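You operate a simulated robot arm through the tools that you are given. There is no shell and no other tool. Be economical: measure what you need, move in short steps, check, and stop when the job is done.

You are at the controls of a simulated robot arm. One attempt, no reset.

JOB
Plug the receiver in and test the printed number pad in the dock.
Fine: clamp it for the test; then open the clamp and lay the pad back on the bench.

It is judged by the outcome, as a careful person would: the job done as asked, and still so three seconds after it is handed in. It fails if anything else is knocked over, pushed out of place, dropped, spilled or broken.

ROBOT AND FRAMES
A 7-joint arm with a two-finger parallel gripper, fixed in place. Base frame: the origin is at the foot of the arm, x ahead of it, y to its left, z up. Units: cm, degrees, N and s.
Its first joint turns from -66.0 to 66.0 degrees. Payload 2.5 kg.
Tool frame: the origin (TCP) lies between the finger pads and is the grasp point; the fingertips stand 2.3 cm ahead of it; z points along the fingers, y is the line along which they close. Largest opening 9.4 cm; finger width 3.8, thickness 1; the body of the gripper, 5.4 by 9.6 cm, starts 3.9 cm behind the TCP.
Orientation is told as [roll, pitch, yaw] about the base's x, y, z axes, in that order, counted from this pose: with the fingers straight down and closing along the base's y, the tool's x points along the base's -x, its y along +y and its z along -z.

CONTROLS
- The arm moves only by the tool nudge_tool. Its argument "motion" is a list of rows, each an object of numbers (a shift or turn left out is 0, a gripper value left out holds the last): "tx", "ty", "tz": the shift along the tool's x, y, z in m; "ax", "ay", "az": the turn, a rotation vector about the tool's x, y, z in degrees; "gripper": the gripper command, from -1 (shut) to 1 (fully open), values between in proportion. In form: [{"tx": .., "ty": .., "tz": .., "ax": .., "ay": .., "az": .., "gripper": ..}, ...]. A call has 1 to 12 rows; each row shifts and turns the commanded pose from where the row before left it, along the tool's axes as they then stand. Rows are played at 5 a second. More than 5 cm and 8.6 degrees between two rows, or a gripper value outside its range, and nothing of the call is played. Where a pose cannot be reached the arm comes as near as it can. A force on the tool above 70 N (or 10 N above the force at the start of the call, whichever is more), or a blocked arm, ends the call early, and 0.2 s more pass. The fingers move at their own pace (about 10.8 cm/s each) and stop on an object; they squeeze with about 41 N. The grip force told is the motor's: it shows also when the fingers shut on nothing. Time passes only in rows, and 0.2 s behind the last, so rows that do not move let the fingers close. The reply holds the time, the measured pose of the TCP, the force on the tool along the base axes, the opening and the grip force, in the units named above and with some noise, and new pictures: "views" is both (left out), scene, wrist or none.
- Cameras (640 x 400 px; columns grow to the right, rows downward): "scene" is fixed at [9.44, -41.8, 52.97]; the picture's right is [0.97, -0.26, 0.00], its down [-0.22, -0.83, -0.51] and it looks along [0.13, 0.50, -0.86] (base axes); focal length 214 px, centre (320, 200). "wrist" rides on the gripper at [-3.9, 0, -4.4] in the tool frame; the picture's right is [0.00, -1.00, 0.00], its down [0.97, 0.00, -0.24] and it looks along [0.24, 0.00, 0.97] (tool axes); focal length 218 px, centre (320, 200). There is no depth. A picture from a camera that has moved, and an enlarged one, comes with that camera's place and axes in the base frame and with its lens. The place of the scene camera against the robot may be out by one fixed shift of up to 2.5 cm in any direction.
- enlarge(camera, box): a new picture of the part [left, top, right, bottom] of that camera's present view, enlarged. It takes no simulated time.
- hand_in(): hands the job in; it is judged then, once.

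Go step by step. Nothing tells you positions but the pictures and the camera data: compare them with the known pose of the tool, close in by small moves and look again before you grip or let go. The budget is 120 turns and 150 pictures, counting those below and the enlarged ones. Unless the task says otherwise, let go and move clear before handing in.

The tools are called after "Call:" as a command line: name --argument value ..., lists and objects as JSON in quotes. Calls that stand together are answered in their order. nudge_tool: Moves the arm, as the interface text tells. Its arguments: {"type":"object","properties":{"motion":{"type":"array","items":{"type":"object","properties":{"tx":{"type":"number"},"ty":{"type":"number"},"tz":{"type":"number"},"ax":{"type":"number"},"ay":{"type":"number"},"az":{"type":"number"},"gripper":{"type":"number"}}}},"views":{"type":"string","enum":["both","scene","wrist","none"]}},"required":["motion"]} The other tools are called the same way: enlarge (camera, box) takes an enlarged picture of a part of a camera's view; hand_in () hands the job in.

At the start:

```text
time: 0.0
tcp_pos: [32.2, -3.38, 32.23]
tcp_rot: [0.1, 0.0, -0.1]
ft_force: [0.2, -0.7, 0.3]
width: 9.41
grasp_force: 0.1
```

scene: 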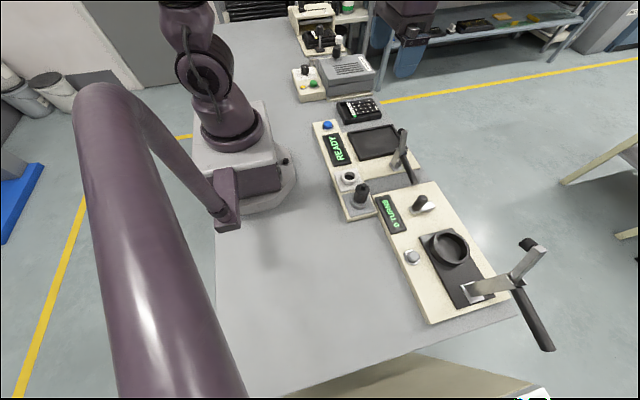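
wrist: 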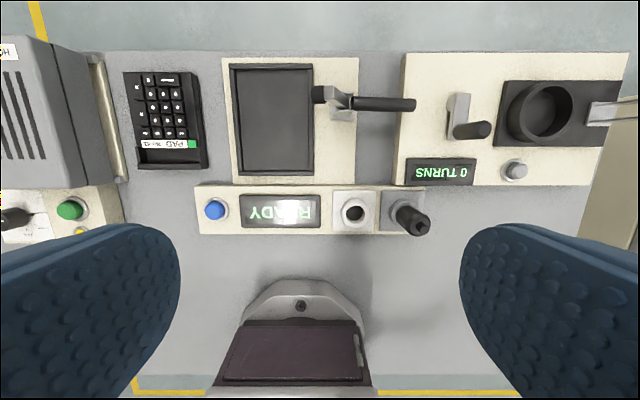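

I see a bench with a number pad, a dock (dark tray with toggle clamp), a panel reading READY with a blue button, a socket and a plug, and another station to the right. I'll look closer first.

Call:
enlarge --camera "wrist" --box '[100, 40, 440, 250]'

Call:
enlarge --camera "scene" --box '[280, 80, 440, 230]'

```text
1.88 times, centred on (270, 145) of wrist
camera zoom: at [36.19, -3.38, 36.61], right [0.0, -1.0, 0.0], down [-0.97, 0.0, 0.24], along [-0.24, 0.0, -0.97], focal length 411 px, centre (414, 304)
```

zoom: 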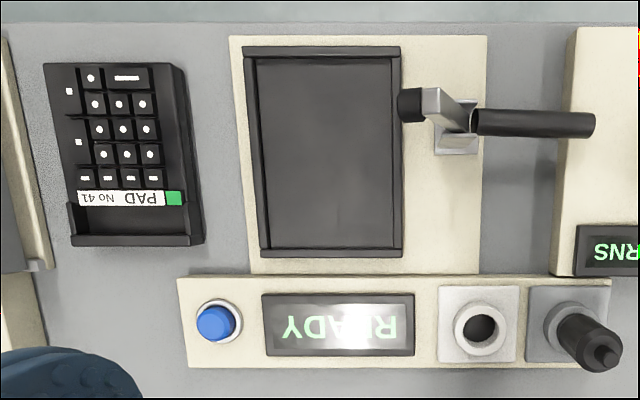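

```text
2.67 times, centred on (360, 155) of scene
camera zoom: at [9.44, -41.8, 52.97], right [0.97, -0.26, 0.0], down [-0.22, -0.83, -0.51], along [0.13, 0.5, -0.86], focal length 572 px, centre (213, 320)
```

zoom: 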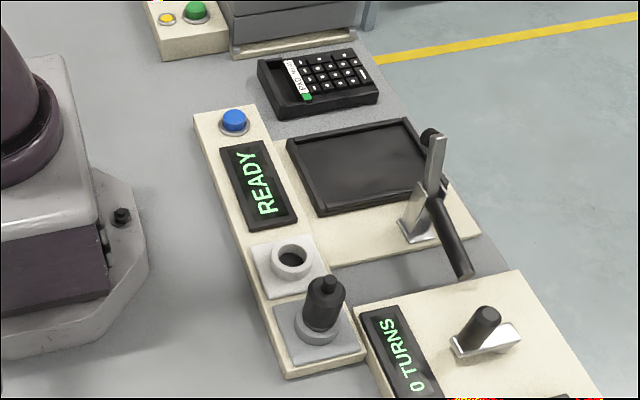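

Triangulating both views puts the bench near z≈0 rather than -44, with the pad near (40,21), the plug near (25,-18) and the socket near (25.5,-9). I'll descend a bit to verify by parallax.

Call:
nudge_tool --motion '[{"tz": 0.03}, {"tz": 0.03}, {"tz": 0.03}, {}]' --views "wrist"

```text
time: 1.0
tcp_pos: [32.25, -3.62, 23.16]
tcp_rot: [0.0, 0.0, 0.0]
ft_force: [0.3, 0.5, 0.9]
width: 9.41
grasp_force: 0.1
camera wrist: at [36.24, -3.52, 27.6], right [0.0, -1.0, 0.0], down [-0.97, 0.0, 0.24], along [-0.24, 0.0, -0.97], focal length 218 px, centre (320, 200)
```

wrist: 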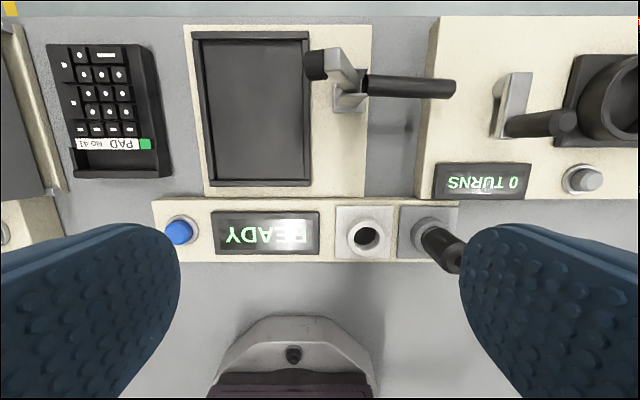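

The bench is near z≈0 and the dock plates have tops at about 2.5–3. Next I move above the plug (about (26.7,-16)) and look.

Call:
nudge_tool --motion '[{"tx": 0.018, "ty": -0.04}, {"tx": 0.018, "ty": -0.04}, {"tx": 0.018, "ty": -0.042}, {}]' --views "both"

```text
time: 2.0
tcp_pos: [26.89, -15.73, 23.41]
tcp_rot: [0.0, 0.0, 0.0]
ft_force: [-0.7, -0.3, 0.2]
width: 9.4
grasp_force: 0.0
camera wrist: at [30.94, -15.57, 27.72], right [0.0, -1.0, 0.0], down [-0.97, 0.0, 0.24], along [-0.24, 0.0, -0.97], focal length 218 px, centre (320, 200)
```

scene: 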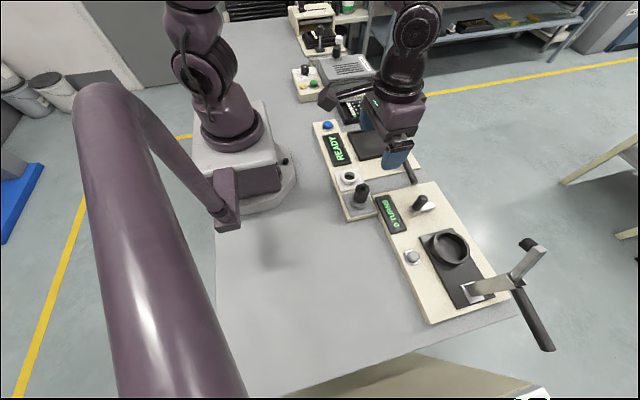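
wrist: 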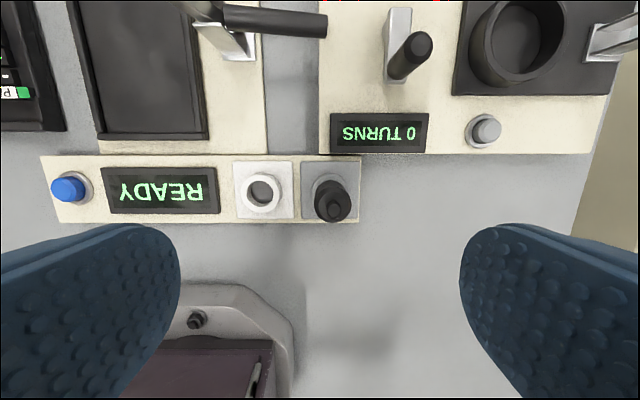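

Plug estimated at about (25.5,-16.9), socket at about (25.6,-8.9). I'll zoom in on them to see shape and any orientation key.

Call:
enlarge --camera "wrist" --box '[220, 140, 380, 240]'

Call:
enlarge --camera "scene" --box '[310, 110, 410, 230]'

```text
4.00 times, centred on (300, 190) of wrist
camera zoom: at [30.94, -15.57, 27.72], right [0.0, -1.0, 0.0], down [-0.97, 0.0, 0.24], along [-0.24, 0.0, -0.97], focal length 873 px, centre (400, 240)
```

zoom: 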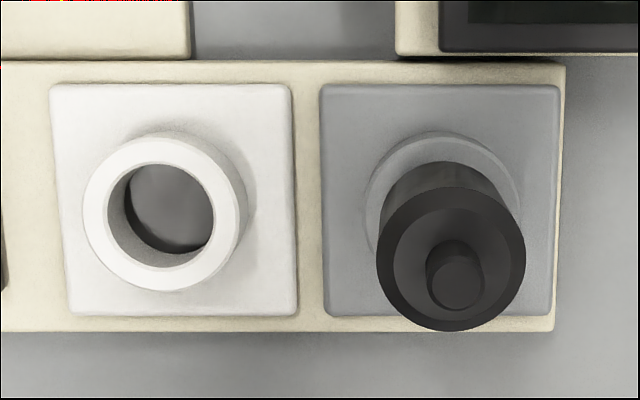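

```text
3.33 times, centred on (360, 170) of scene
camera zoom: at [9.43, -41.8, 52.97], right [0.97, -0.26, 0.0], down [-0.22, -0.83, -0.51], along [0.13, 0.5, -0.86], focal length 715 px, centre (187, 300)
```

zoom: 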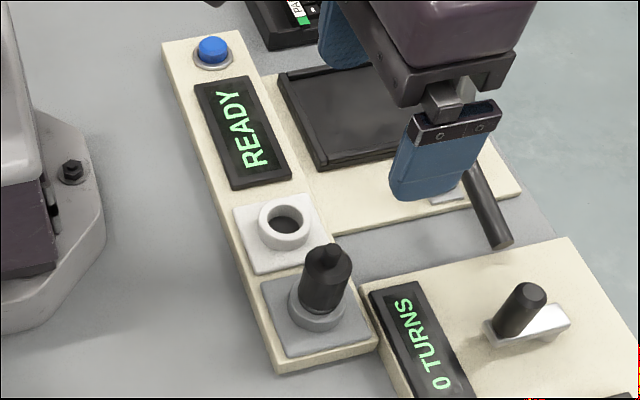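

The plug is round: shoulder at z≈9, body about 3.3 cm across at (25.8,-16.75). I align and descend to z≈13.5 to check before gripping.

Call:
nudge_tool --motion '[{"tx": 0.011, "ty": -0.01}, {"tz": 0.033}, {"tz": 0.033}, {"tz": 0.033}, {}]' --views "both"

```text
time: 3.2
tcp_pos: [25.63, -16.8, 13.47]
tcp_rot: [0.0, 0.0, 0.0]
ft_force: [-0.5, 0.2, -0.9]
width: 9.41
grasp_force: 0.0
camera wrist: at [29.62, -16.74, 17.82], right [0.0, -1.0, 0.0], down [-0.97, 0.0, 0.24], along [-0.24, 0.0, -0.97], focal length 218 px, centre (320, 200)
```

scene: 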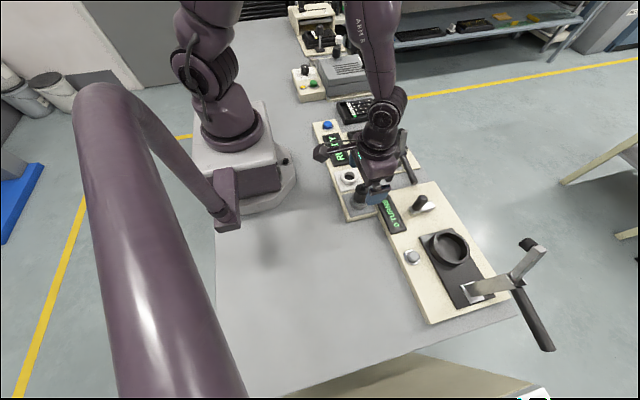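
wrist: 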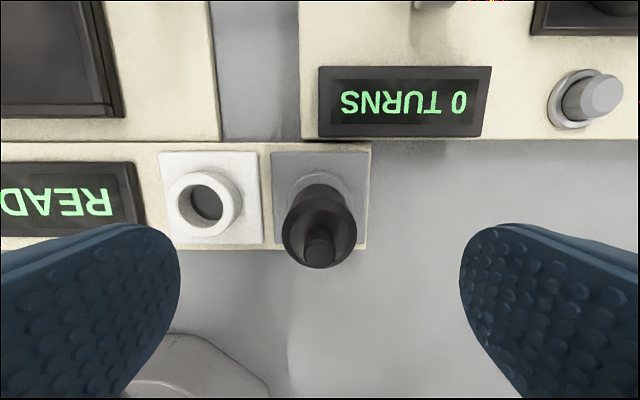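

Aligned: plug centred between the fingers at x≈25.9. I descend to z≈8.2 and close.

Call:
nudge_tool --motion '[{"tx": -0.003, "tz": 0.018}, {"tz": 0.018}, {"tz": 0.017}, {}, {"gripper": -1}, {"gripper": -1}, {"gripper": -1}, {"gripper": -1}]' --views "wrist"

```text
time: 5.0
tcp_pos: [25.99, -16.76, 8.0]
tcp_rot: [-0.1, -0.1, -0.1]
ft_force: [1.5, -16.2, -11.8]
width: 3.25
grasp_force: 40.8
camera wrist: at [29.93, -16.7, 12.38], right [0.0, -1.0, 0.0], down [-0.97, 0.0, 0.24], along [-0.24, 0.0, -0.97], focal length 218 px, centre (320, 200)
```

wrist: 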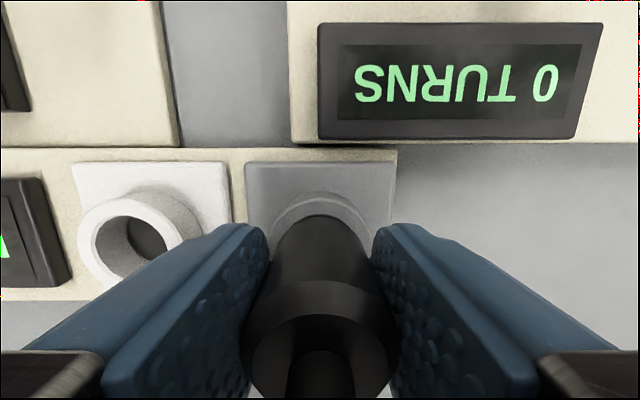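

The plug is gripped (3.25 cm). I lift it straight up.

Call:
nudge_tool --motion '[{"tz": -0.015}, {"tz": -0.02}, {"tz": -0.02}, {}]' --views "wrist"

```text
time: 6.0
tcp_pos: [25.91, -16.55, 13.46]
tcp_rot: [-0.1, 0.1, 0.0]
ft_force: [-0.2, 0.9, 0.2]
width: 0.01
grasp_force: 41.1
camera wrist: at [29.95, -16.55, 17.86], right [0.0, -1.0, 0.0], down [-0.97, 0.0, 0.24], along [-0.24, 0.0, -0.97], focal length 218 px, centre (320, 200)
```

wrist: 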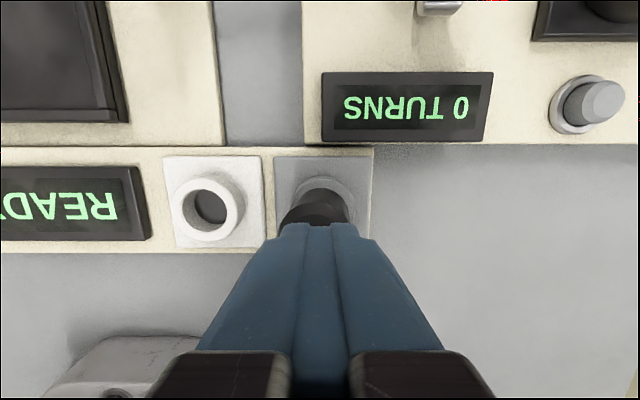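

The fingers slipped off: the plug stays in its stand. Let me look at how it is held.

Call:
nudge_tool --motion '[{"tz": -0.04, "gripper": 1}, {"tz": -0.03, "tx": -0.03}, {}]' --views "wrist"

Call:
enlarge --camera "wrist" --box '[220, 140, 400, 280]'

Call:
enlarge --camera "scene" --box '[330, 155, 400, 225]'

```text
time: 6.8
tcp_pos: [29.19, -16.72, 20.56]
tcp_rot: [0.0, 0.0, -0.1]
ft_force: [0.4, 0.0, -0.5]
width: 9.39
grasp_force: 0.0
camera wrist: at [33.09, -16.65, 24.9], right [0.0, -1.0, 0.0], down [-0.97, 0.0, 0.24], along [-0.24, 0.0, -0.97], focal length 218 px, centre (320, 200)
```

wrist: 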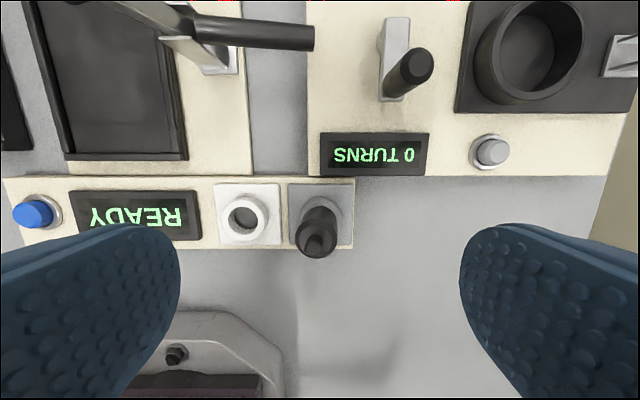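

```text
2.86 times, centred on (310, 210) of wrist
camera zoom: at [33.09, -16.65, 24.9], right [0.0, -1.0, 0.0], down [-0.97, 0.0, 0.24], along [-0.24, 0.0, -0.97], focal length 624 px, centre (349, 171)
```

zoom: 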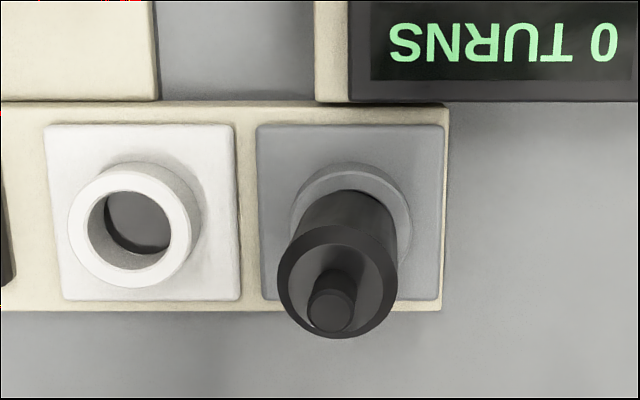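

```text
5.71 times, centred on (365, 190) of scene
camera zoom: at [9.44, -41.8, 52.97], right [0.97, -0.26, 0.0], down [-0.22, -0.83, -0.51], along [0.13, 0.5, -0.86], focal length 1226 px, centre (63, 257)
```

zoom: 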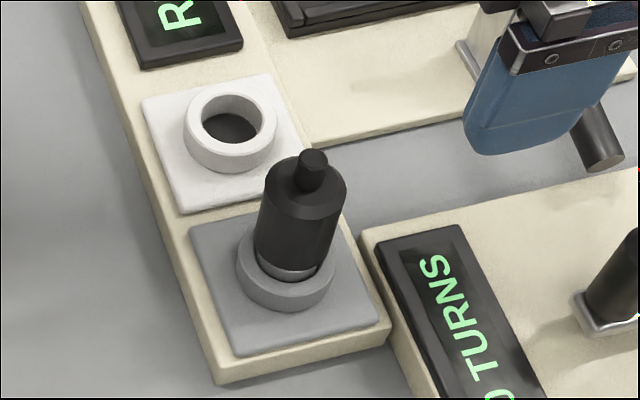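

The plug seems to have risen a little (silver neck visible), so it's a snug fit. I'll grip lower and pull slowly.

Call:
nudge_tool --motion '[{"tx": 0.031, "ty": 0.002}, {"tz": 0.04}, {"tz": 0.04}, {"tz": 0.03}, {"tz": 0.02}, {}, {"gripper": -1}, {"gripper": -1}, {"gripper": -1}, {"gripper": -1}]' --views "wrist"

```text
time: 9.0
tcp_pos: [26.02, -16.5, 7.45]
tcp_rot: [-0.2, -0.1, -0.2]
ft_force: [-1.1, -21.3, -15.1]
width: 3.49
grasp_force: 40.7
camera wrist: at [29.98, -16.43, 11.85], right [0.0, -1.0, 0.0], down [-0.97, 0.0, 0.24], along [-0.24, 0.0, -0.97], focal length 218 px, centre (320, 200)
```

wrist: 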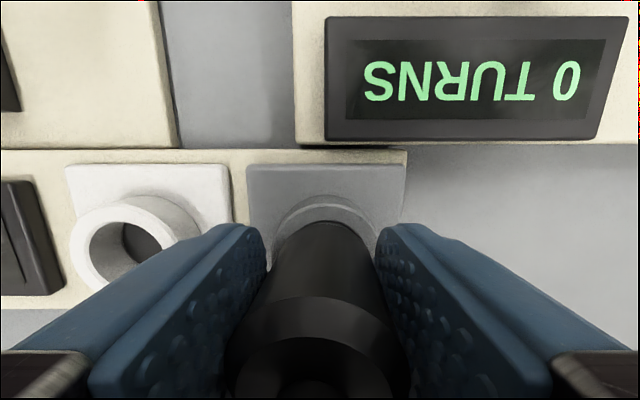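

Gripped with a side load; I shift slightly to relieve it, then pull slowly.

Call:
nudge_tool --motion '[{"ty": -0.0015}, {"ty": -0.0015}, {}]' --views "none"

```text
time: 9.8
tcp_pos: [25.88, -16.7, 7.62]
tcp_rot: [0.1, 0.1, 0.0]
ft_force: [0.0, -7.7, 2.2]
width: 3.32
grasp_force: 41.0
```

Call:
nudge_tool --motion '[{"ty": -0.001}, {"tz": -0.003}, {"tz": -0.003}, {"tz": -0.003}, {"tz": -0.003}, {}]' --views "wrist"

```text
time: 11.2
tcp_pos: [25.99, -16.87, 8.81]
tcp_rot: [0.0, 0.1, 0.0]
ft_force: [0.9, 1.6, -0.5]
width: 3.32
grasp_force: 40.9
camera wrist: at [29.9, -16.75, 13.14], right [0.0, -1.0, 0.0], down [-0.97, 0.0, 0.24], along [-0.24, 0.0, -0.97], focal length 218 px, centre (320, 200)
```

wrist: 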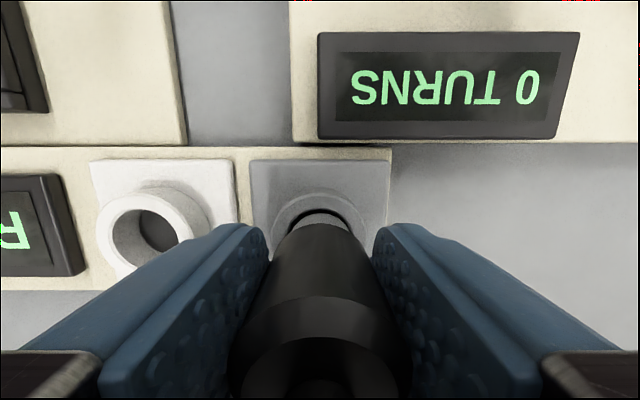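

It's coming out with almost no load. I continue lifting slowly until the plug's peg clears.

Call:
nudge_tool --motion '[{"tz": -0.005}, {"tz": -0.006}, {"tz": -0.006}, {"tz": -0.006}, {"tz": -0.006}, {"tz": -0.006}, {}]' --views "both"

Call:
enlarge --camera "scene" --box '[320, 130, 420, 225]'

```text
time: 12.8
tcp_pos: [25.95, -16.75, 12.2]
tcp_rot: [0.0, -0.1, 0.0]
ft_force: [-0.6, 0.2, -1.0]
width: 3.32
grasp_force: 41.0
camera wrist: at [29.92, -16.82, 16.62], right [0.0, -1.0, 0.0], down [-0.97, 0.0, 0.24], along [-0.24, 0.0, -0.97], focal length 218 px, centre (320, 200)
```

scene: 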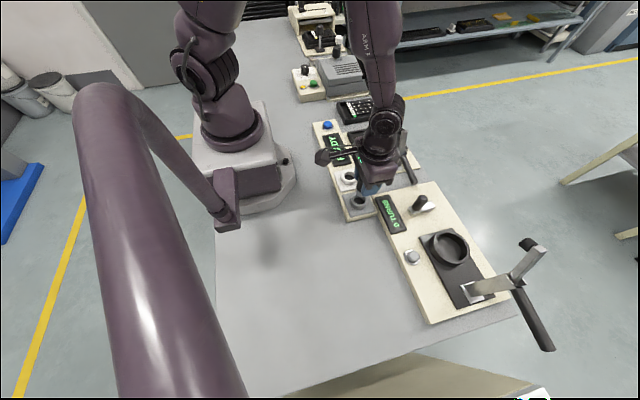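
wrist: 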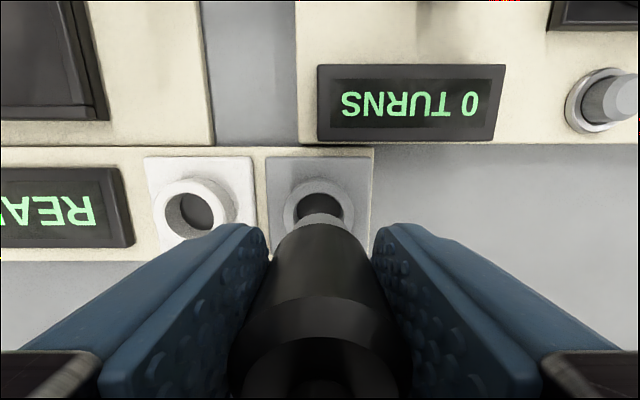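

```text
4.21 times, centred on (370, 178) of scene
camera zoom: at [9.44, -41.8, 52.97], right [0.97, -0.26, 0.0], down [-0.22, -0.83, -0.51], along [0.13, 0.5, -0.86], focal length 903 px, centre (110, 295)
```

zoom: 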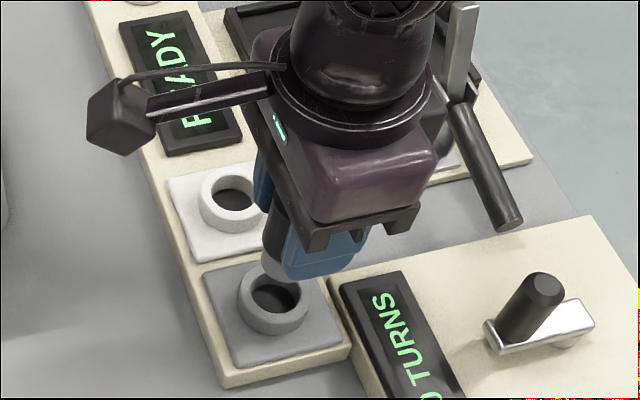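

The plug is out. I raise it a bit more and shift over the socket, after measuring the socket-to-stand offset in an enlarged picture.

Call:
nudge_tool --motion '[{"tz": -0.015}, {"tz": -0.015}, {}]' --views "none"

Call:
enlarge --camera "wrist" --box '[160, 140, 380, 260]'

```text
time: 13.6
tcp_pos: [26.02, -16.9, 15.32]
tcp_rot: [0.0, 0.0, 0.0]
ft_force: [0.1, -0.7, -1.2]
width: 3.35
grasp_force: 40.7
```

```text
2.91 times, centred on (270, 200) of wrist
camera zoom: at [29.92, -16.82, 19.66], right [0.0, -1.0, 0.0], down [-0.97, 0.0, 0.24], along [-0.24, 0.0, -0.97], focal length 635 px, centre (466, 200)
```

zoom: 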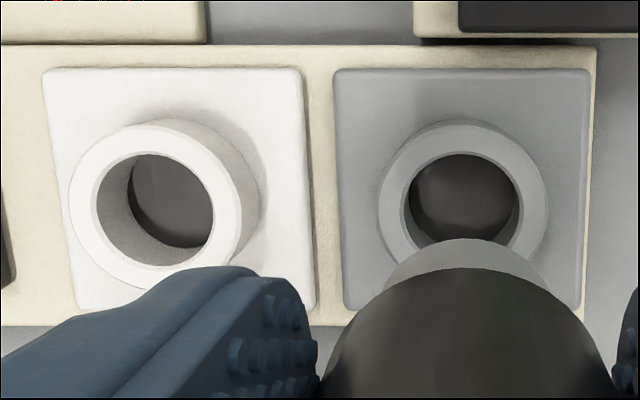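

Socket pitch from the stand measures ≈7.73 cm in +y with the same x. I shift across.

Call:
nudge_tool --motion '[{"ty": 0.026}, {"ty": 0.026}, {"ty": 0.0253}, {}, {}]' --views "both"

Call:
enlarge --camera "wrist" --box '[240, 130, 400, 250]'

Call:
enlarge --camera "scene" --box '[310, 120, 420, 225]'

```text
time: 14.8
tcp_pos: [25.78, -9.11, 15.22]
tcp_rot: [0.0, -0.1, 0.0]
ft_force: [-1.0, 0.2, -1.1]
width: 3.29
grasp_force: 40.9
camera wrist: at [29.74, -9.08, 19.63], right [0.0, -1.0, 0.0], down [-0.97, 0.0, 0.24], along [-0.24, 0.0, -0.97], focal length 218 px, centre (320, 200)
```

scene: 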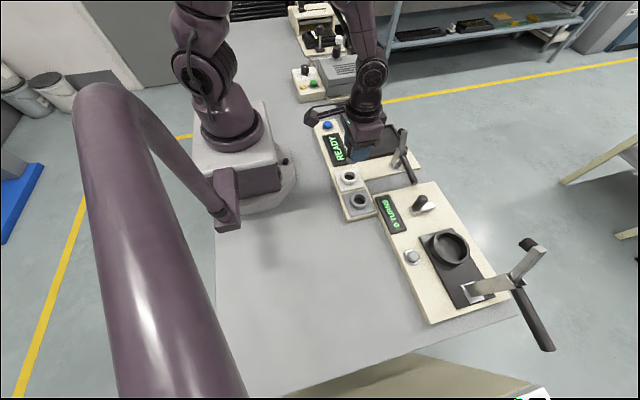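
wrist: 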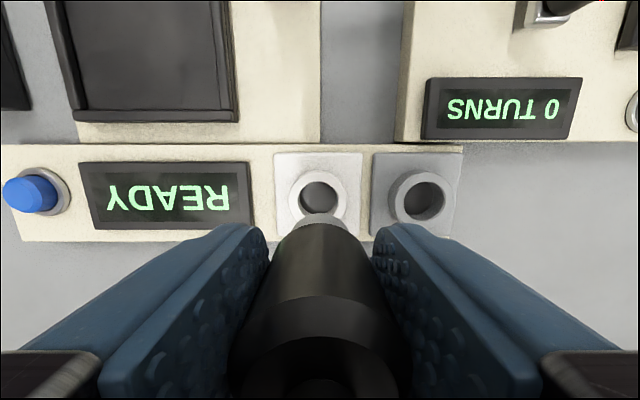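

```text
3.33 times, centred on (320, 190) of wrist
camera zoom: at [29.74, -9.08, 19.63], right [0.0, -1.0, 0.0], down [-0.97, 0.0, 0.24], along [-0.24, 0.0, -0.97], focal length 728 px, centre (320, 233)
```

zoom: 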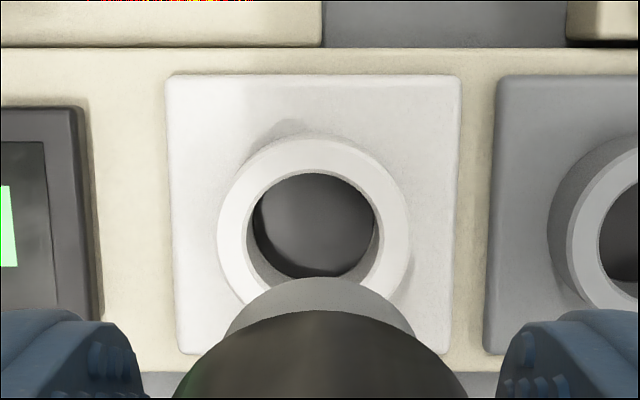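

```text
3.81 times, centred on (365, 172) of scene
camera zoom: at [9.44, -41.8, 52.97], right [0.97, -0.26, 0.0], down [-0.22, -0.83, -0.51], along [0.13, 0.5, -0.86], focal length 817 px, centre (149, 305)
```

zoom: 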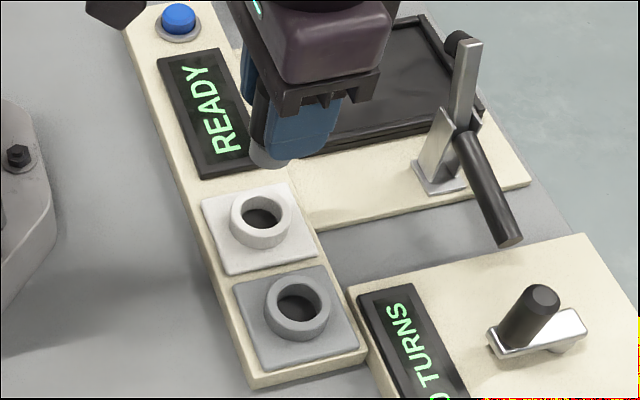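

Alignment is within about 1 mm. I add 1 mm in +y, then descend slowly, watching the force.

Call:
nudge_tool --motion '[{"ty": 0.001}, {"tz": 0.015}, {"tz": 0.012}, {"tz": 0.005}, {"tz": 0.005}, {"tz": 0.005}, {}]' --views "wrist"

```text
time: 16.4
tcp_pos: [25.88, -9.02, 11.05]
tcp_rot: [0.0, 0.0, 0.0]
ft_force: [1.1, -0.6, 0.3]
width: 3.33
grasp_force: 41.1
camera wrist: at [29.84, -8.95, 15.38], right [0.0, -1.0, 0.0], down [-0.97, 0.0, 0.24], along [-0.24, 0.0, -0.97], focal length 218 px, centre (320, 200)
```

wrist: 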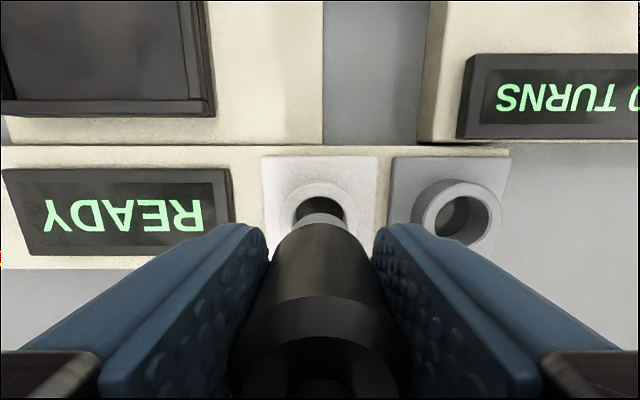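

Call:
nudge_tool --motion '[{"tz": 0.004}, {"tz": 0.004}, {"tz": 0.004}, {"tz": 0.004}, {}]' --views "wrist"

Call:
enlarge --camera "wrist" --box '[240, 130, 400, 250]'

```text
time: 17.6
tcp_pos: [25.85, -9.06, 9.44]
tcp_rot: [0.1, 0.0, 0.0]
ft_force: [0.0, 1.1, -0.2]
width: 3.32
grasp_force: 40.7
camera wrist: at [29.81, -8.97, 13.79], right [0.0, -1.0, 0.0], down [-0.97, 0.0, 0.24], along [-0.24, 0.0, -0.97], focal length 218 px, centre (320, 200)
```

wrist: 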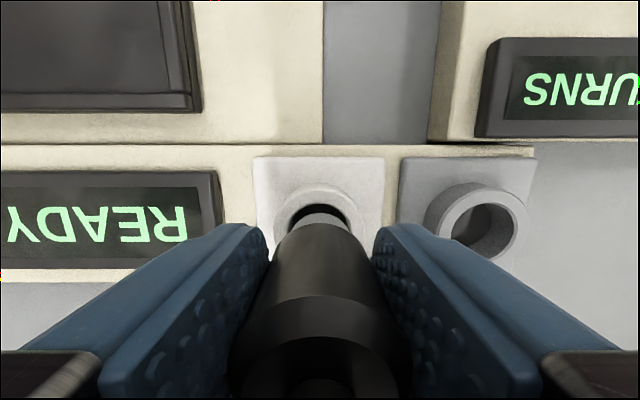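

```text
3.33 times, centred on (320, 190) of wrist
camera zoom: at [29.81, -8.97, 13.79], right [0.0, -1.0, 0.0], down [-0.97, 0.0, 0.24], along [-0.24, 0.0, -0.97], focal length 728 px, centre (320, 233)
```

zoom: 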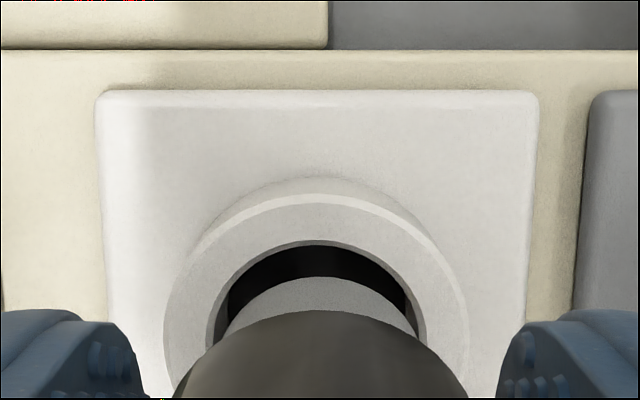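

The peg is entering the hole, with no load. I continue down.

Call:
nudge_tool --motion '[{"ty": 0.0005, "tz": 0.003}, {"tz": 0.003}, {"tz": 0.003}, {"tz": 0.003}, {"tz": 0.003}, {}]' --views "wrist"

```text
time: 19.0
tcp_pos: [26.06, -8.95, 8.01]
tcp_rot: [-0.1, -0.3, 0.0]
ft_force: [10.8, -1.1, 34.4]
width: 3.29
grasp_force: 40.7
camera wrist: at [30.06, -8.9, 12.39], right [0.0, -1.0, 0.0], down [-0.97, 0.0, 0.23], along [-0.23, 0.0, -0.97], focal length 218 px, centre (320, 200)
```

wrist: 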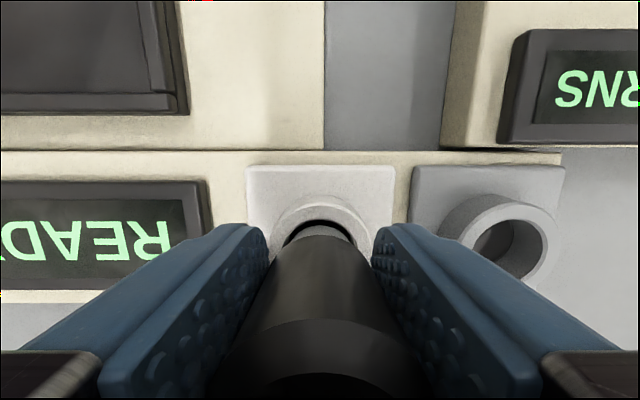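

It meets resistance about 0.5 cm above seated, with a side push in +x. I ease slightly toward +x, then press on gently.

Call:
nudge_tool --motion '[{"tx": -0.001}, {"tx": -0.001}, {}]' --views "none"

Call:
enlarge --camera "wrist" --box '[240, 150, 400, 270]'

Call:
enlarge --camera "scene" --box '[310, 140, 400, 225]'

```text
time: 19.8
tcp_pos: [26.21, -9.0, 7.92]
tcp_rot: [0.0, -0.1, 0.0]
ft_force: [6.9, -1.9, 33.9]
width: 3.31
grasp_force: 40.7
```

```text
3.33 times, centred on (320, 210) of wrist
camera zoom: at [30.09, -8.91, 12.34], right [0.0, -1.0, 0.0], down [-0.97, 0.0, 0.24], along [-0.24, 0.0, -0.97], focal length 728 px, centre (320, 167)
```

zoom: 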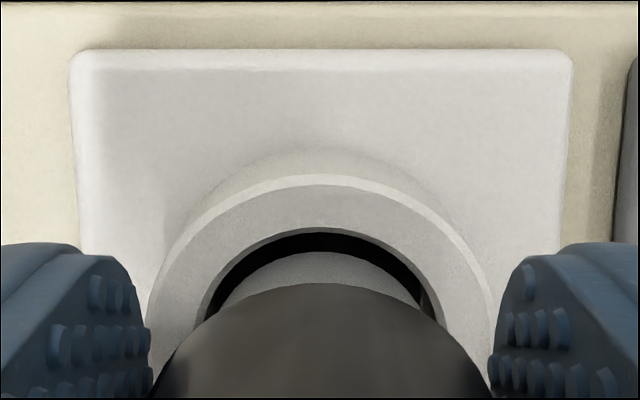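

```text
4.71 times, centred on (355, 182) of scene
camera zoom: at [9.43, -41.8, 52.98], right [0.97, -0.26, 0.0], down [-0.22, -0.83, -0.51], along [0.13, 0.5, -0.86], focal length 1009 px, centre (155, 282)
```

zoom: 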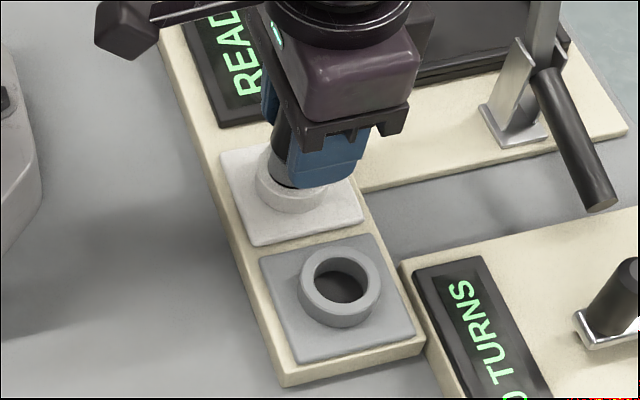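

Call:
nudge_tool --motion '[{"tz": 0.002}, {"tz": 0.002}, {}]' --views "wrist"

Call:
enlarge --camera "wrist" --box '[220, 150, 420, 400]'

```text
time: 20.6
tcp_pos: [26.16, -9.08, 7.71]
tcp_rot: [0.0, 0.0, 0.0]
ft_force: [4.3, 1.3, 33.8]
width: 3.33
grasp_force: 40.7
camera wrist: at [30.12, -8.92, 12.02], right [0.0, -1.0, 0.0], down [-0.97, 0.0, 0.24], along [-0.24, 0.0, -0.97], focal length 218 px, centre (320, 200)
```

wrist: 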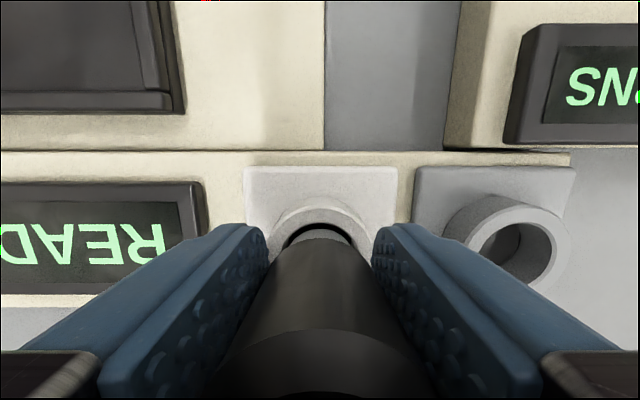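

```text
1.60 times, centred on (320, 275) of wrist
camera zoom: at [30.12, -8.92, 12.02], right [0.0, -1.0, 0.0], down [-0.97, 0.0, 0.24], along [-0.24, 0.0, -0.97], focal length 349 px, centre (320, 80)
```

zoom: 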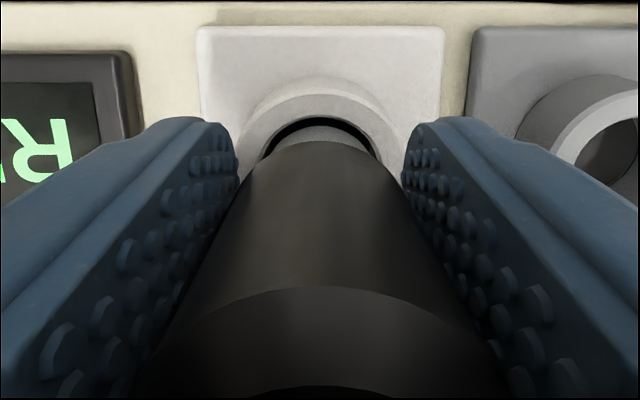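

The grip begins to slip at ~34 N. I'll release, back up and look at how far the plug is in; then press from above if needed.

Call:
nudge_tool --motion '[{"tz": -0.002}, {"gripper": 1}, {"gripper": 1}, {"tz": -0.03}, {"tz": -0.04}, {"tz": -0.03}, {}]' --views "both"

Call:
enlarge --camera "wrist" --box '[220, 130, 420, 270]'

Call:
enlarge --camera "scene" --box '[310, 130, 400, 225]'

```text
time: 22.2
tcp_pos: [26.27, -8.86, 17.69]
tcp_rot: [0.0, 0.0, 0.0]
ft_force: [-0.5, 0.1, 0.1]
width: 9.4
grasp_force: 0.0
camera wrist: at [30.16, -8.81, 22.1], right [0.0, -1.0, 0.0], down [-0.97, 0.0, 0.24], along [-0.24, 0.0, -0.97], focal length 218 px, centre (320, 200)
```

scene: 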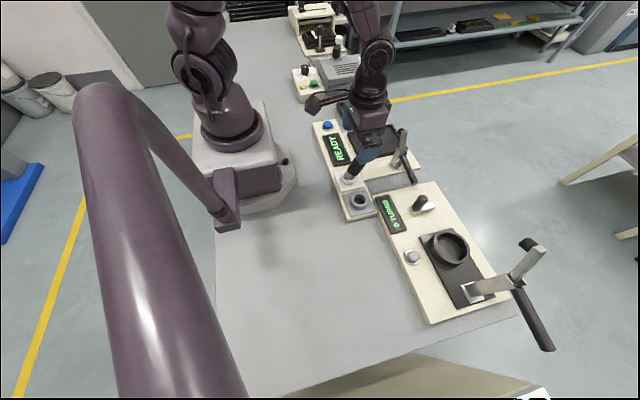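
wrist: 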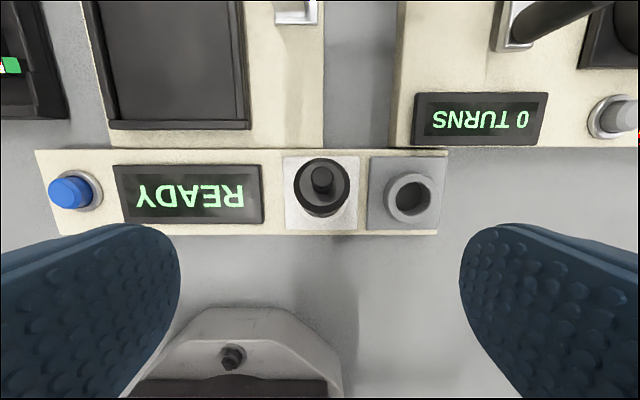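

```text
2.86 times, centred on (320, 200) of wrist
camera zoom: at [30.16, -8.81, 22.1], right [0.0, -1.0, 0.0], down [-0.97, 0.0, 0.24], along [-0.24, 0.0, -0.97], focal length 624 px, centre (320, 200)
```

zoom: 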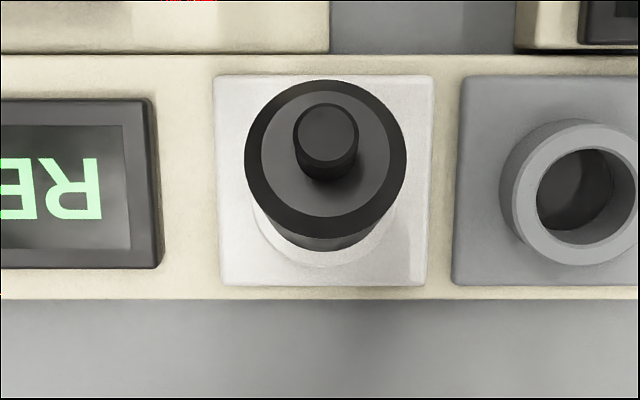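

```text
4.21 times, centred on (355, 178) of scene
camera zoom: at [9.43, -41.8, 52.97], right [0.97, -0.26, 0.0], down [-0.22, -0.83, -0.51], along [0.13, 0.5, -0.86], focal length 903 px, centre (173, 295)
```

zoom: 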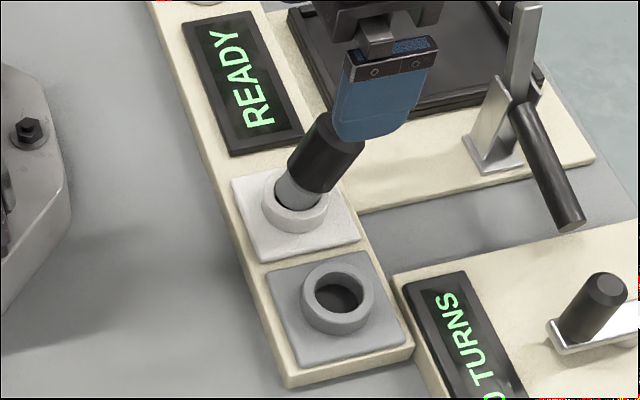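

After release the plug leans ~19° toward +x, only partly in; the last stretch is a stiff fit. I'll tilt the tool to match, regrip it, upright it and then press it home with the palm behind it.

Call:
nudge_tool --motion '[{"ay": 6.5}, {"ay": 6.5}, {"ay": 6.5}, {"tx": -0.021, "tz": 0.008}, {"tx": -0.021, "tz": 0.008}, {}]' --views "both"

Call:
enlarge --camera "scene" --box '[310, 120, 410, 225]'

```text
time: 23.6
tcp_pos: [29.66, -9.05, 14.81]
tcp_rot: [0.0, 19.5, 0.1]
ft_force: [0.0, -0.2, 0.4]
width: 9.42
grasp_force: 0.0
camera wrist: at [34.84, -8.96, 17.64], right [0.0, -1.0, 0.0], down [-0.83, 0.0, 0.55], along [-0.55, 0.0, -0.83], focal length 218 px, centre (320, 200)
```

scene: 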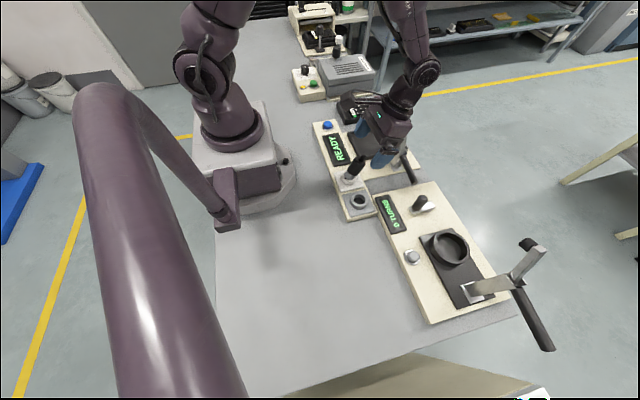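
wrist: 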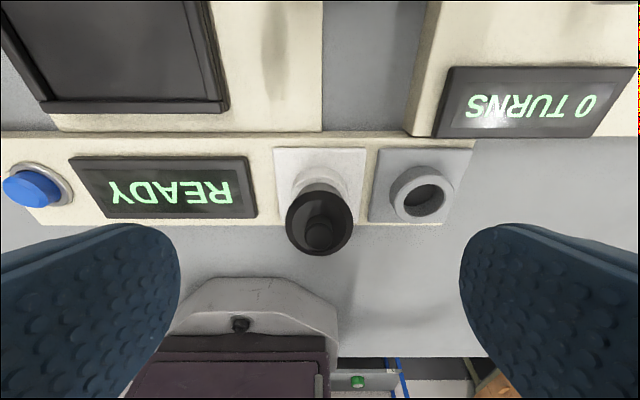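

```text
3.81 times, centred on (360, 172) of scene
camera zoom: at [9.44, -41.8, 52.97], right [0.97, -0.26, 0.0], down [-0.22, -0.83, -0.51], along [0.13, 0.5, -0.86], focal length 817 px, centre (168, 305)
```

zoom: 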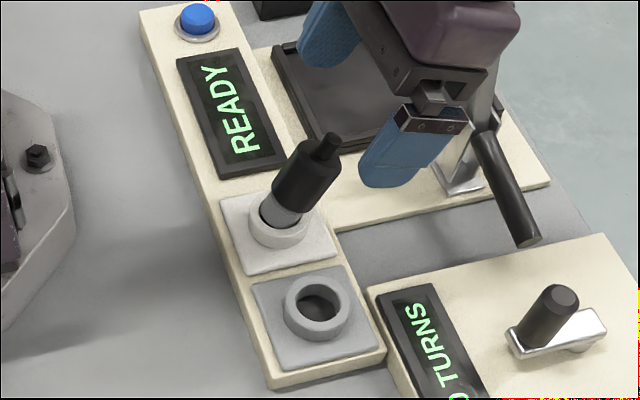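

The tool is in line with the leaning plug. I advance along the axis and grip.

Call:
nudge_tool --motion '[{"tx": -0.002, "tz": 0.024}, {"tz": 0.024}, {"tz": 0.024}, {}, {"gripper": -1}, {"gripper": -1}, {"gripper": -1}, {"gripper": -1}]' --views "wrist"

```text
time: 25.4
tcp_pos: [27.37, -8.94, 7.85]
tcp_rot: [0.0, 19.5, 0.0]
ft_force: [-1.0, 1.2, -1.3]
width: 3.32
grasp_force: 40.9
camera wrist: at [32.55, -8.93, 10.72], right [0.0, -1.0, 0.0], down [-0.83, 0.0, 0.55], along [-0.55, 0.0, -0.83], focal length 218 px, centre (320, 200)
```

wrist: 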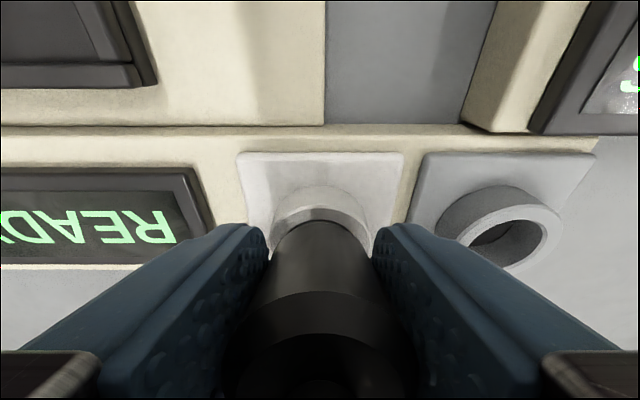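

Firm grip with no side load. I lift along the axis, bring it upright and look at the peg.

Call:
nudge_tool --motion '[{"tz": -0.01}, {"tz": -0.015}, {"tz": -0.025}, {"ay": -6.5}, {"ay": -6.5}, {"ay": -6.5}, {"tz": -0.02, "tx": 0.01}, {}]' --views "both"

Call:
enlarge --camera "scene" --box '[310, 120, 410, 225]'

Call:
enlarge --camera "wrist" --box '[220, 140, 420, 280]'

```text
time: 27.2
tcp_pos: [27.88, -9.02, 14.68]
tcp_rot: [-0.1, 0.1, 0.0]
ft_force: [0.5, -0.1, -1.2]
width: 3.31
grasp_force: 40.7
camera wrist: at [31.96, -8.9, 19.08], right [0.0, -1.0, 0.0], down [-0.97, 0.0, 0.24], along [-0.24, 0.0, -0.97], focal length 218 px, centre (320, 200)
```

scene: 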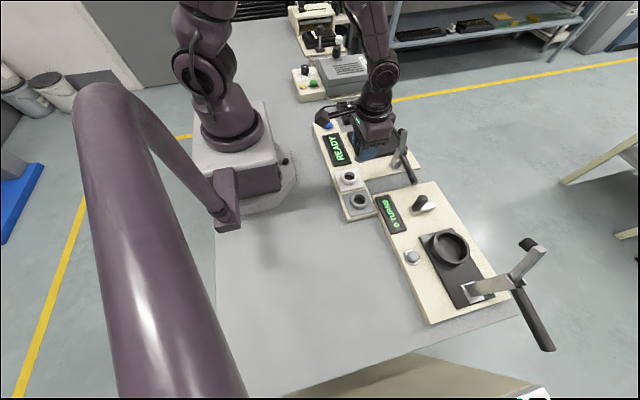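
wrist: 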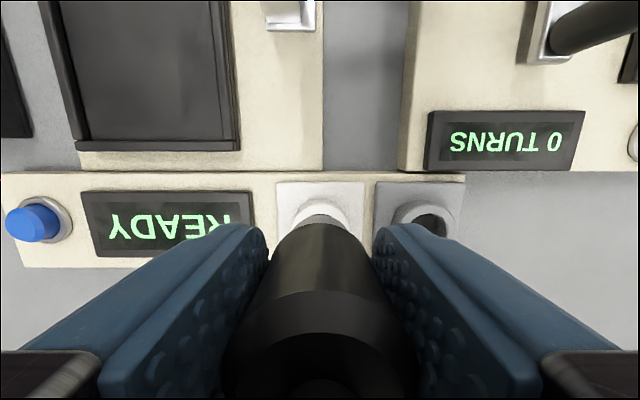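

```text
3.81 times, centred on (360, 172) of scene
camera zoom: at [9.43, -41.8, 52.97], right [0.97, -0.26, 0.0], down [-0.22, -0.83, -0.51], along [0.13, 0.5, -0.86], focal length 817 px, centre (168, 305)
```

zoom: 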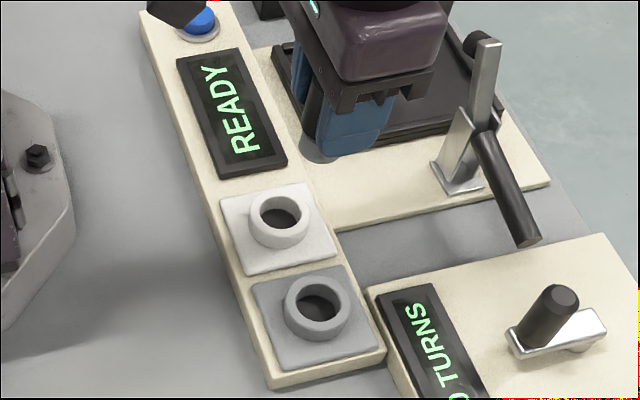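

```text
2.86 times, centred on (320, 210) of wrist
camera zoom: at [31.96, -8.9, 19.08], right [0.0, -1.0, 0.0], down [-0.97, 0.0, 0.24], along [-0.24, 0.0, -0.97], focal length 624 px, centre (320, 171)
```

zoom: 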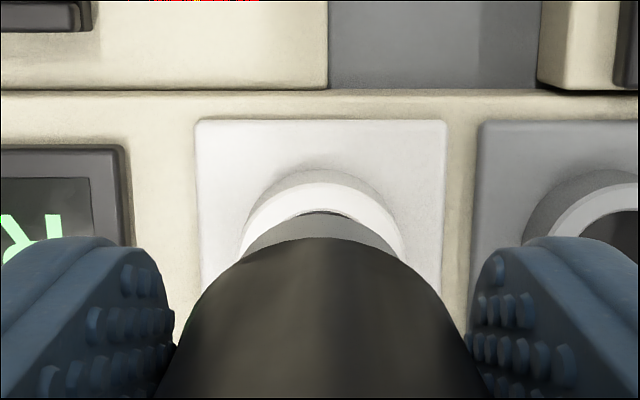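

Peg and socket are aligned in y. I move back to x≈25.95 and lower to just above the ring to verify alignment.

Call:
nudge_tool --motion '[{"tx": 0.0198}, {"tz": 0.02}, {"tz": 0.02}, {"tz": 0.01}, {}, {}]' --views "wrist"

Call:
enlarge --camera "wrist" --box '[240, 150, 400, 270]'

Call:
enlarge --camera "scene" --box '[320, 140, 400, 210]'

```text
time: 28.6
tcp_pos: [25.97, -8.95, 9.79]
tcp_rot: [0.1, 0.0, 0.0]
ft_force: [0.3, -1.2, -1.1]
width: 3.34
grasp_force: 41.1
camera wrist: at [29.96, -8.89, 14.04], right [0.0, -1.0, 0.0], down [-0.97, 0.0, 0.24], along [-0.24, 0.0, -0.97], focal length 218 px, centre (320, 200)
```

wrist: 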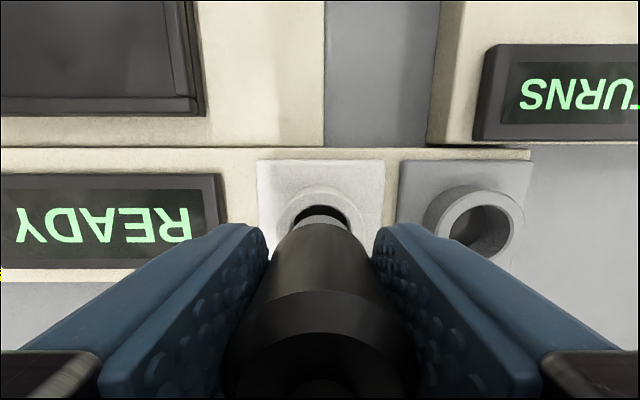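

```text
3.33 times, centred on (320, 210) of wrist
camera zoom: at [29.96, -8.89, 14.04], right [0.0, -1.0, 0.0], down [-0.97, 0.0, 0.24], along [-0.24, 0.0, -0.97], focal length 728 px, centre (320, 167)
```

zoom: 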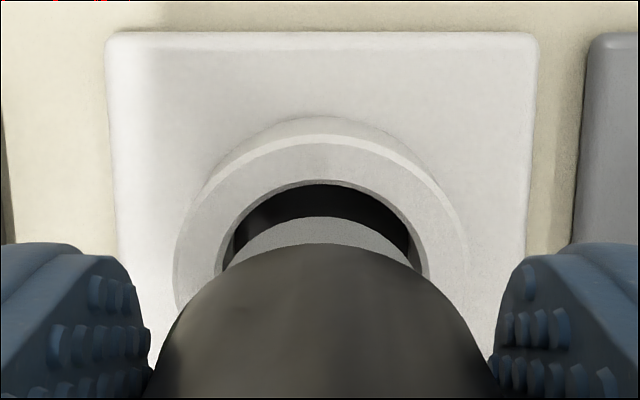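

```text
5.71 times, centred on (360, 175) of scene
camera zoom: at [9.44, -41.8, 52.97], right [0.97, -0.26, 0.0], down [-0.22, -0.83, -0.51], along [0.13, 0.5, -0.86], focal length 1226 px, centre (91, 343)
```

zoom: 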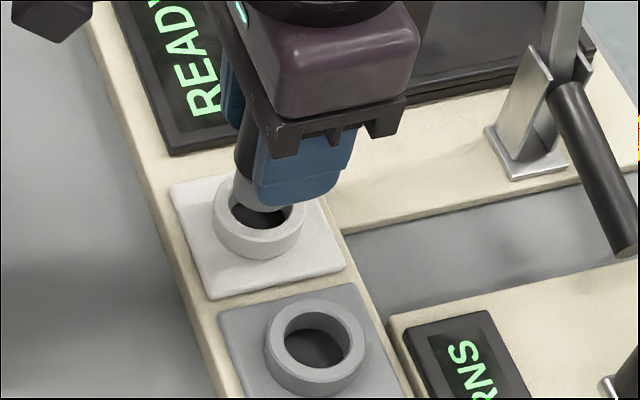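

Aligned. I descend slowly to the resistance.

Call:
nudge_tool --motion '[{"tz": 0.003}, {"tz": 0.003}, {"tz": 0.003}, {"tz": 0.002}, {"tz": 0.002}, {"tz": 0.001}, {}]' --views "none"

Call:
enlarge --camera "wrist" --box '[240, 150, 400, 270]'

Call:
enlarge --camera "scene" --box '[320, 140, 400, 210]'

```text
time: 30.2
tcp_pos: [25.94, -8.97, 8.21]
tcp_rot: [0.0, 0.0, 0.1]
ft_force: [0.5, 0.3, -0.6]
width: 3.29
grasp_force: 41.2
```

```text
3.33 times, centred on (320, 210) of wrist
camera zoom: at [29.98, -8.89, 12.64], right [0.0, -1.0, 0.0], down [-0.97, 0.0, 0.24], along [-0.24, 0.0, -0.97], focal length 728 px, centre (320, 167)
```

zoom: 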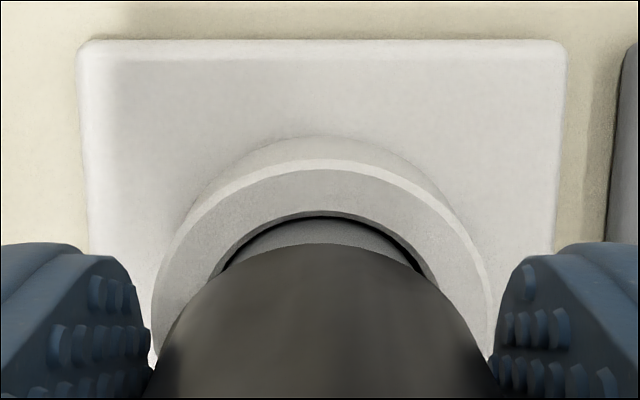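

```text
5.71 times, centred on (360, 175) of scene
camera zoom: at [9.44, -41.8, 52.97], right [0.97, -0.26, 0.0], down [-0.22, -0.83, -0.51], along [0.13, 0.5, -0.86], focal length 1226 px, centre (91, 343)
```

zoom: 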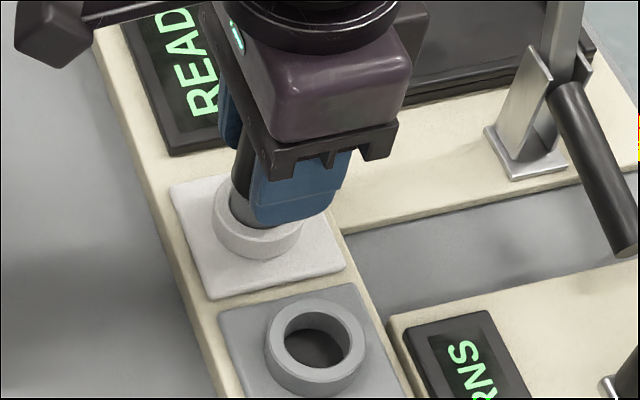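

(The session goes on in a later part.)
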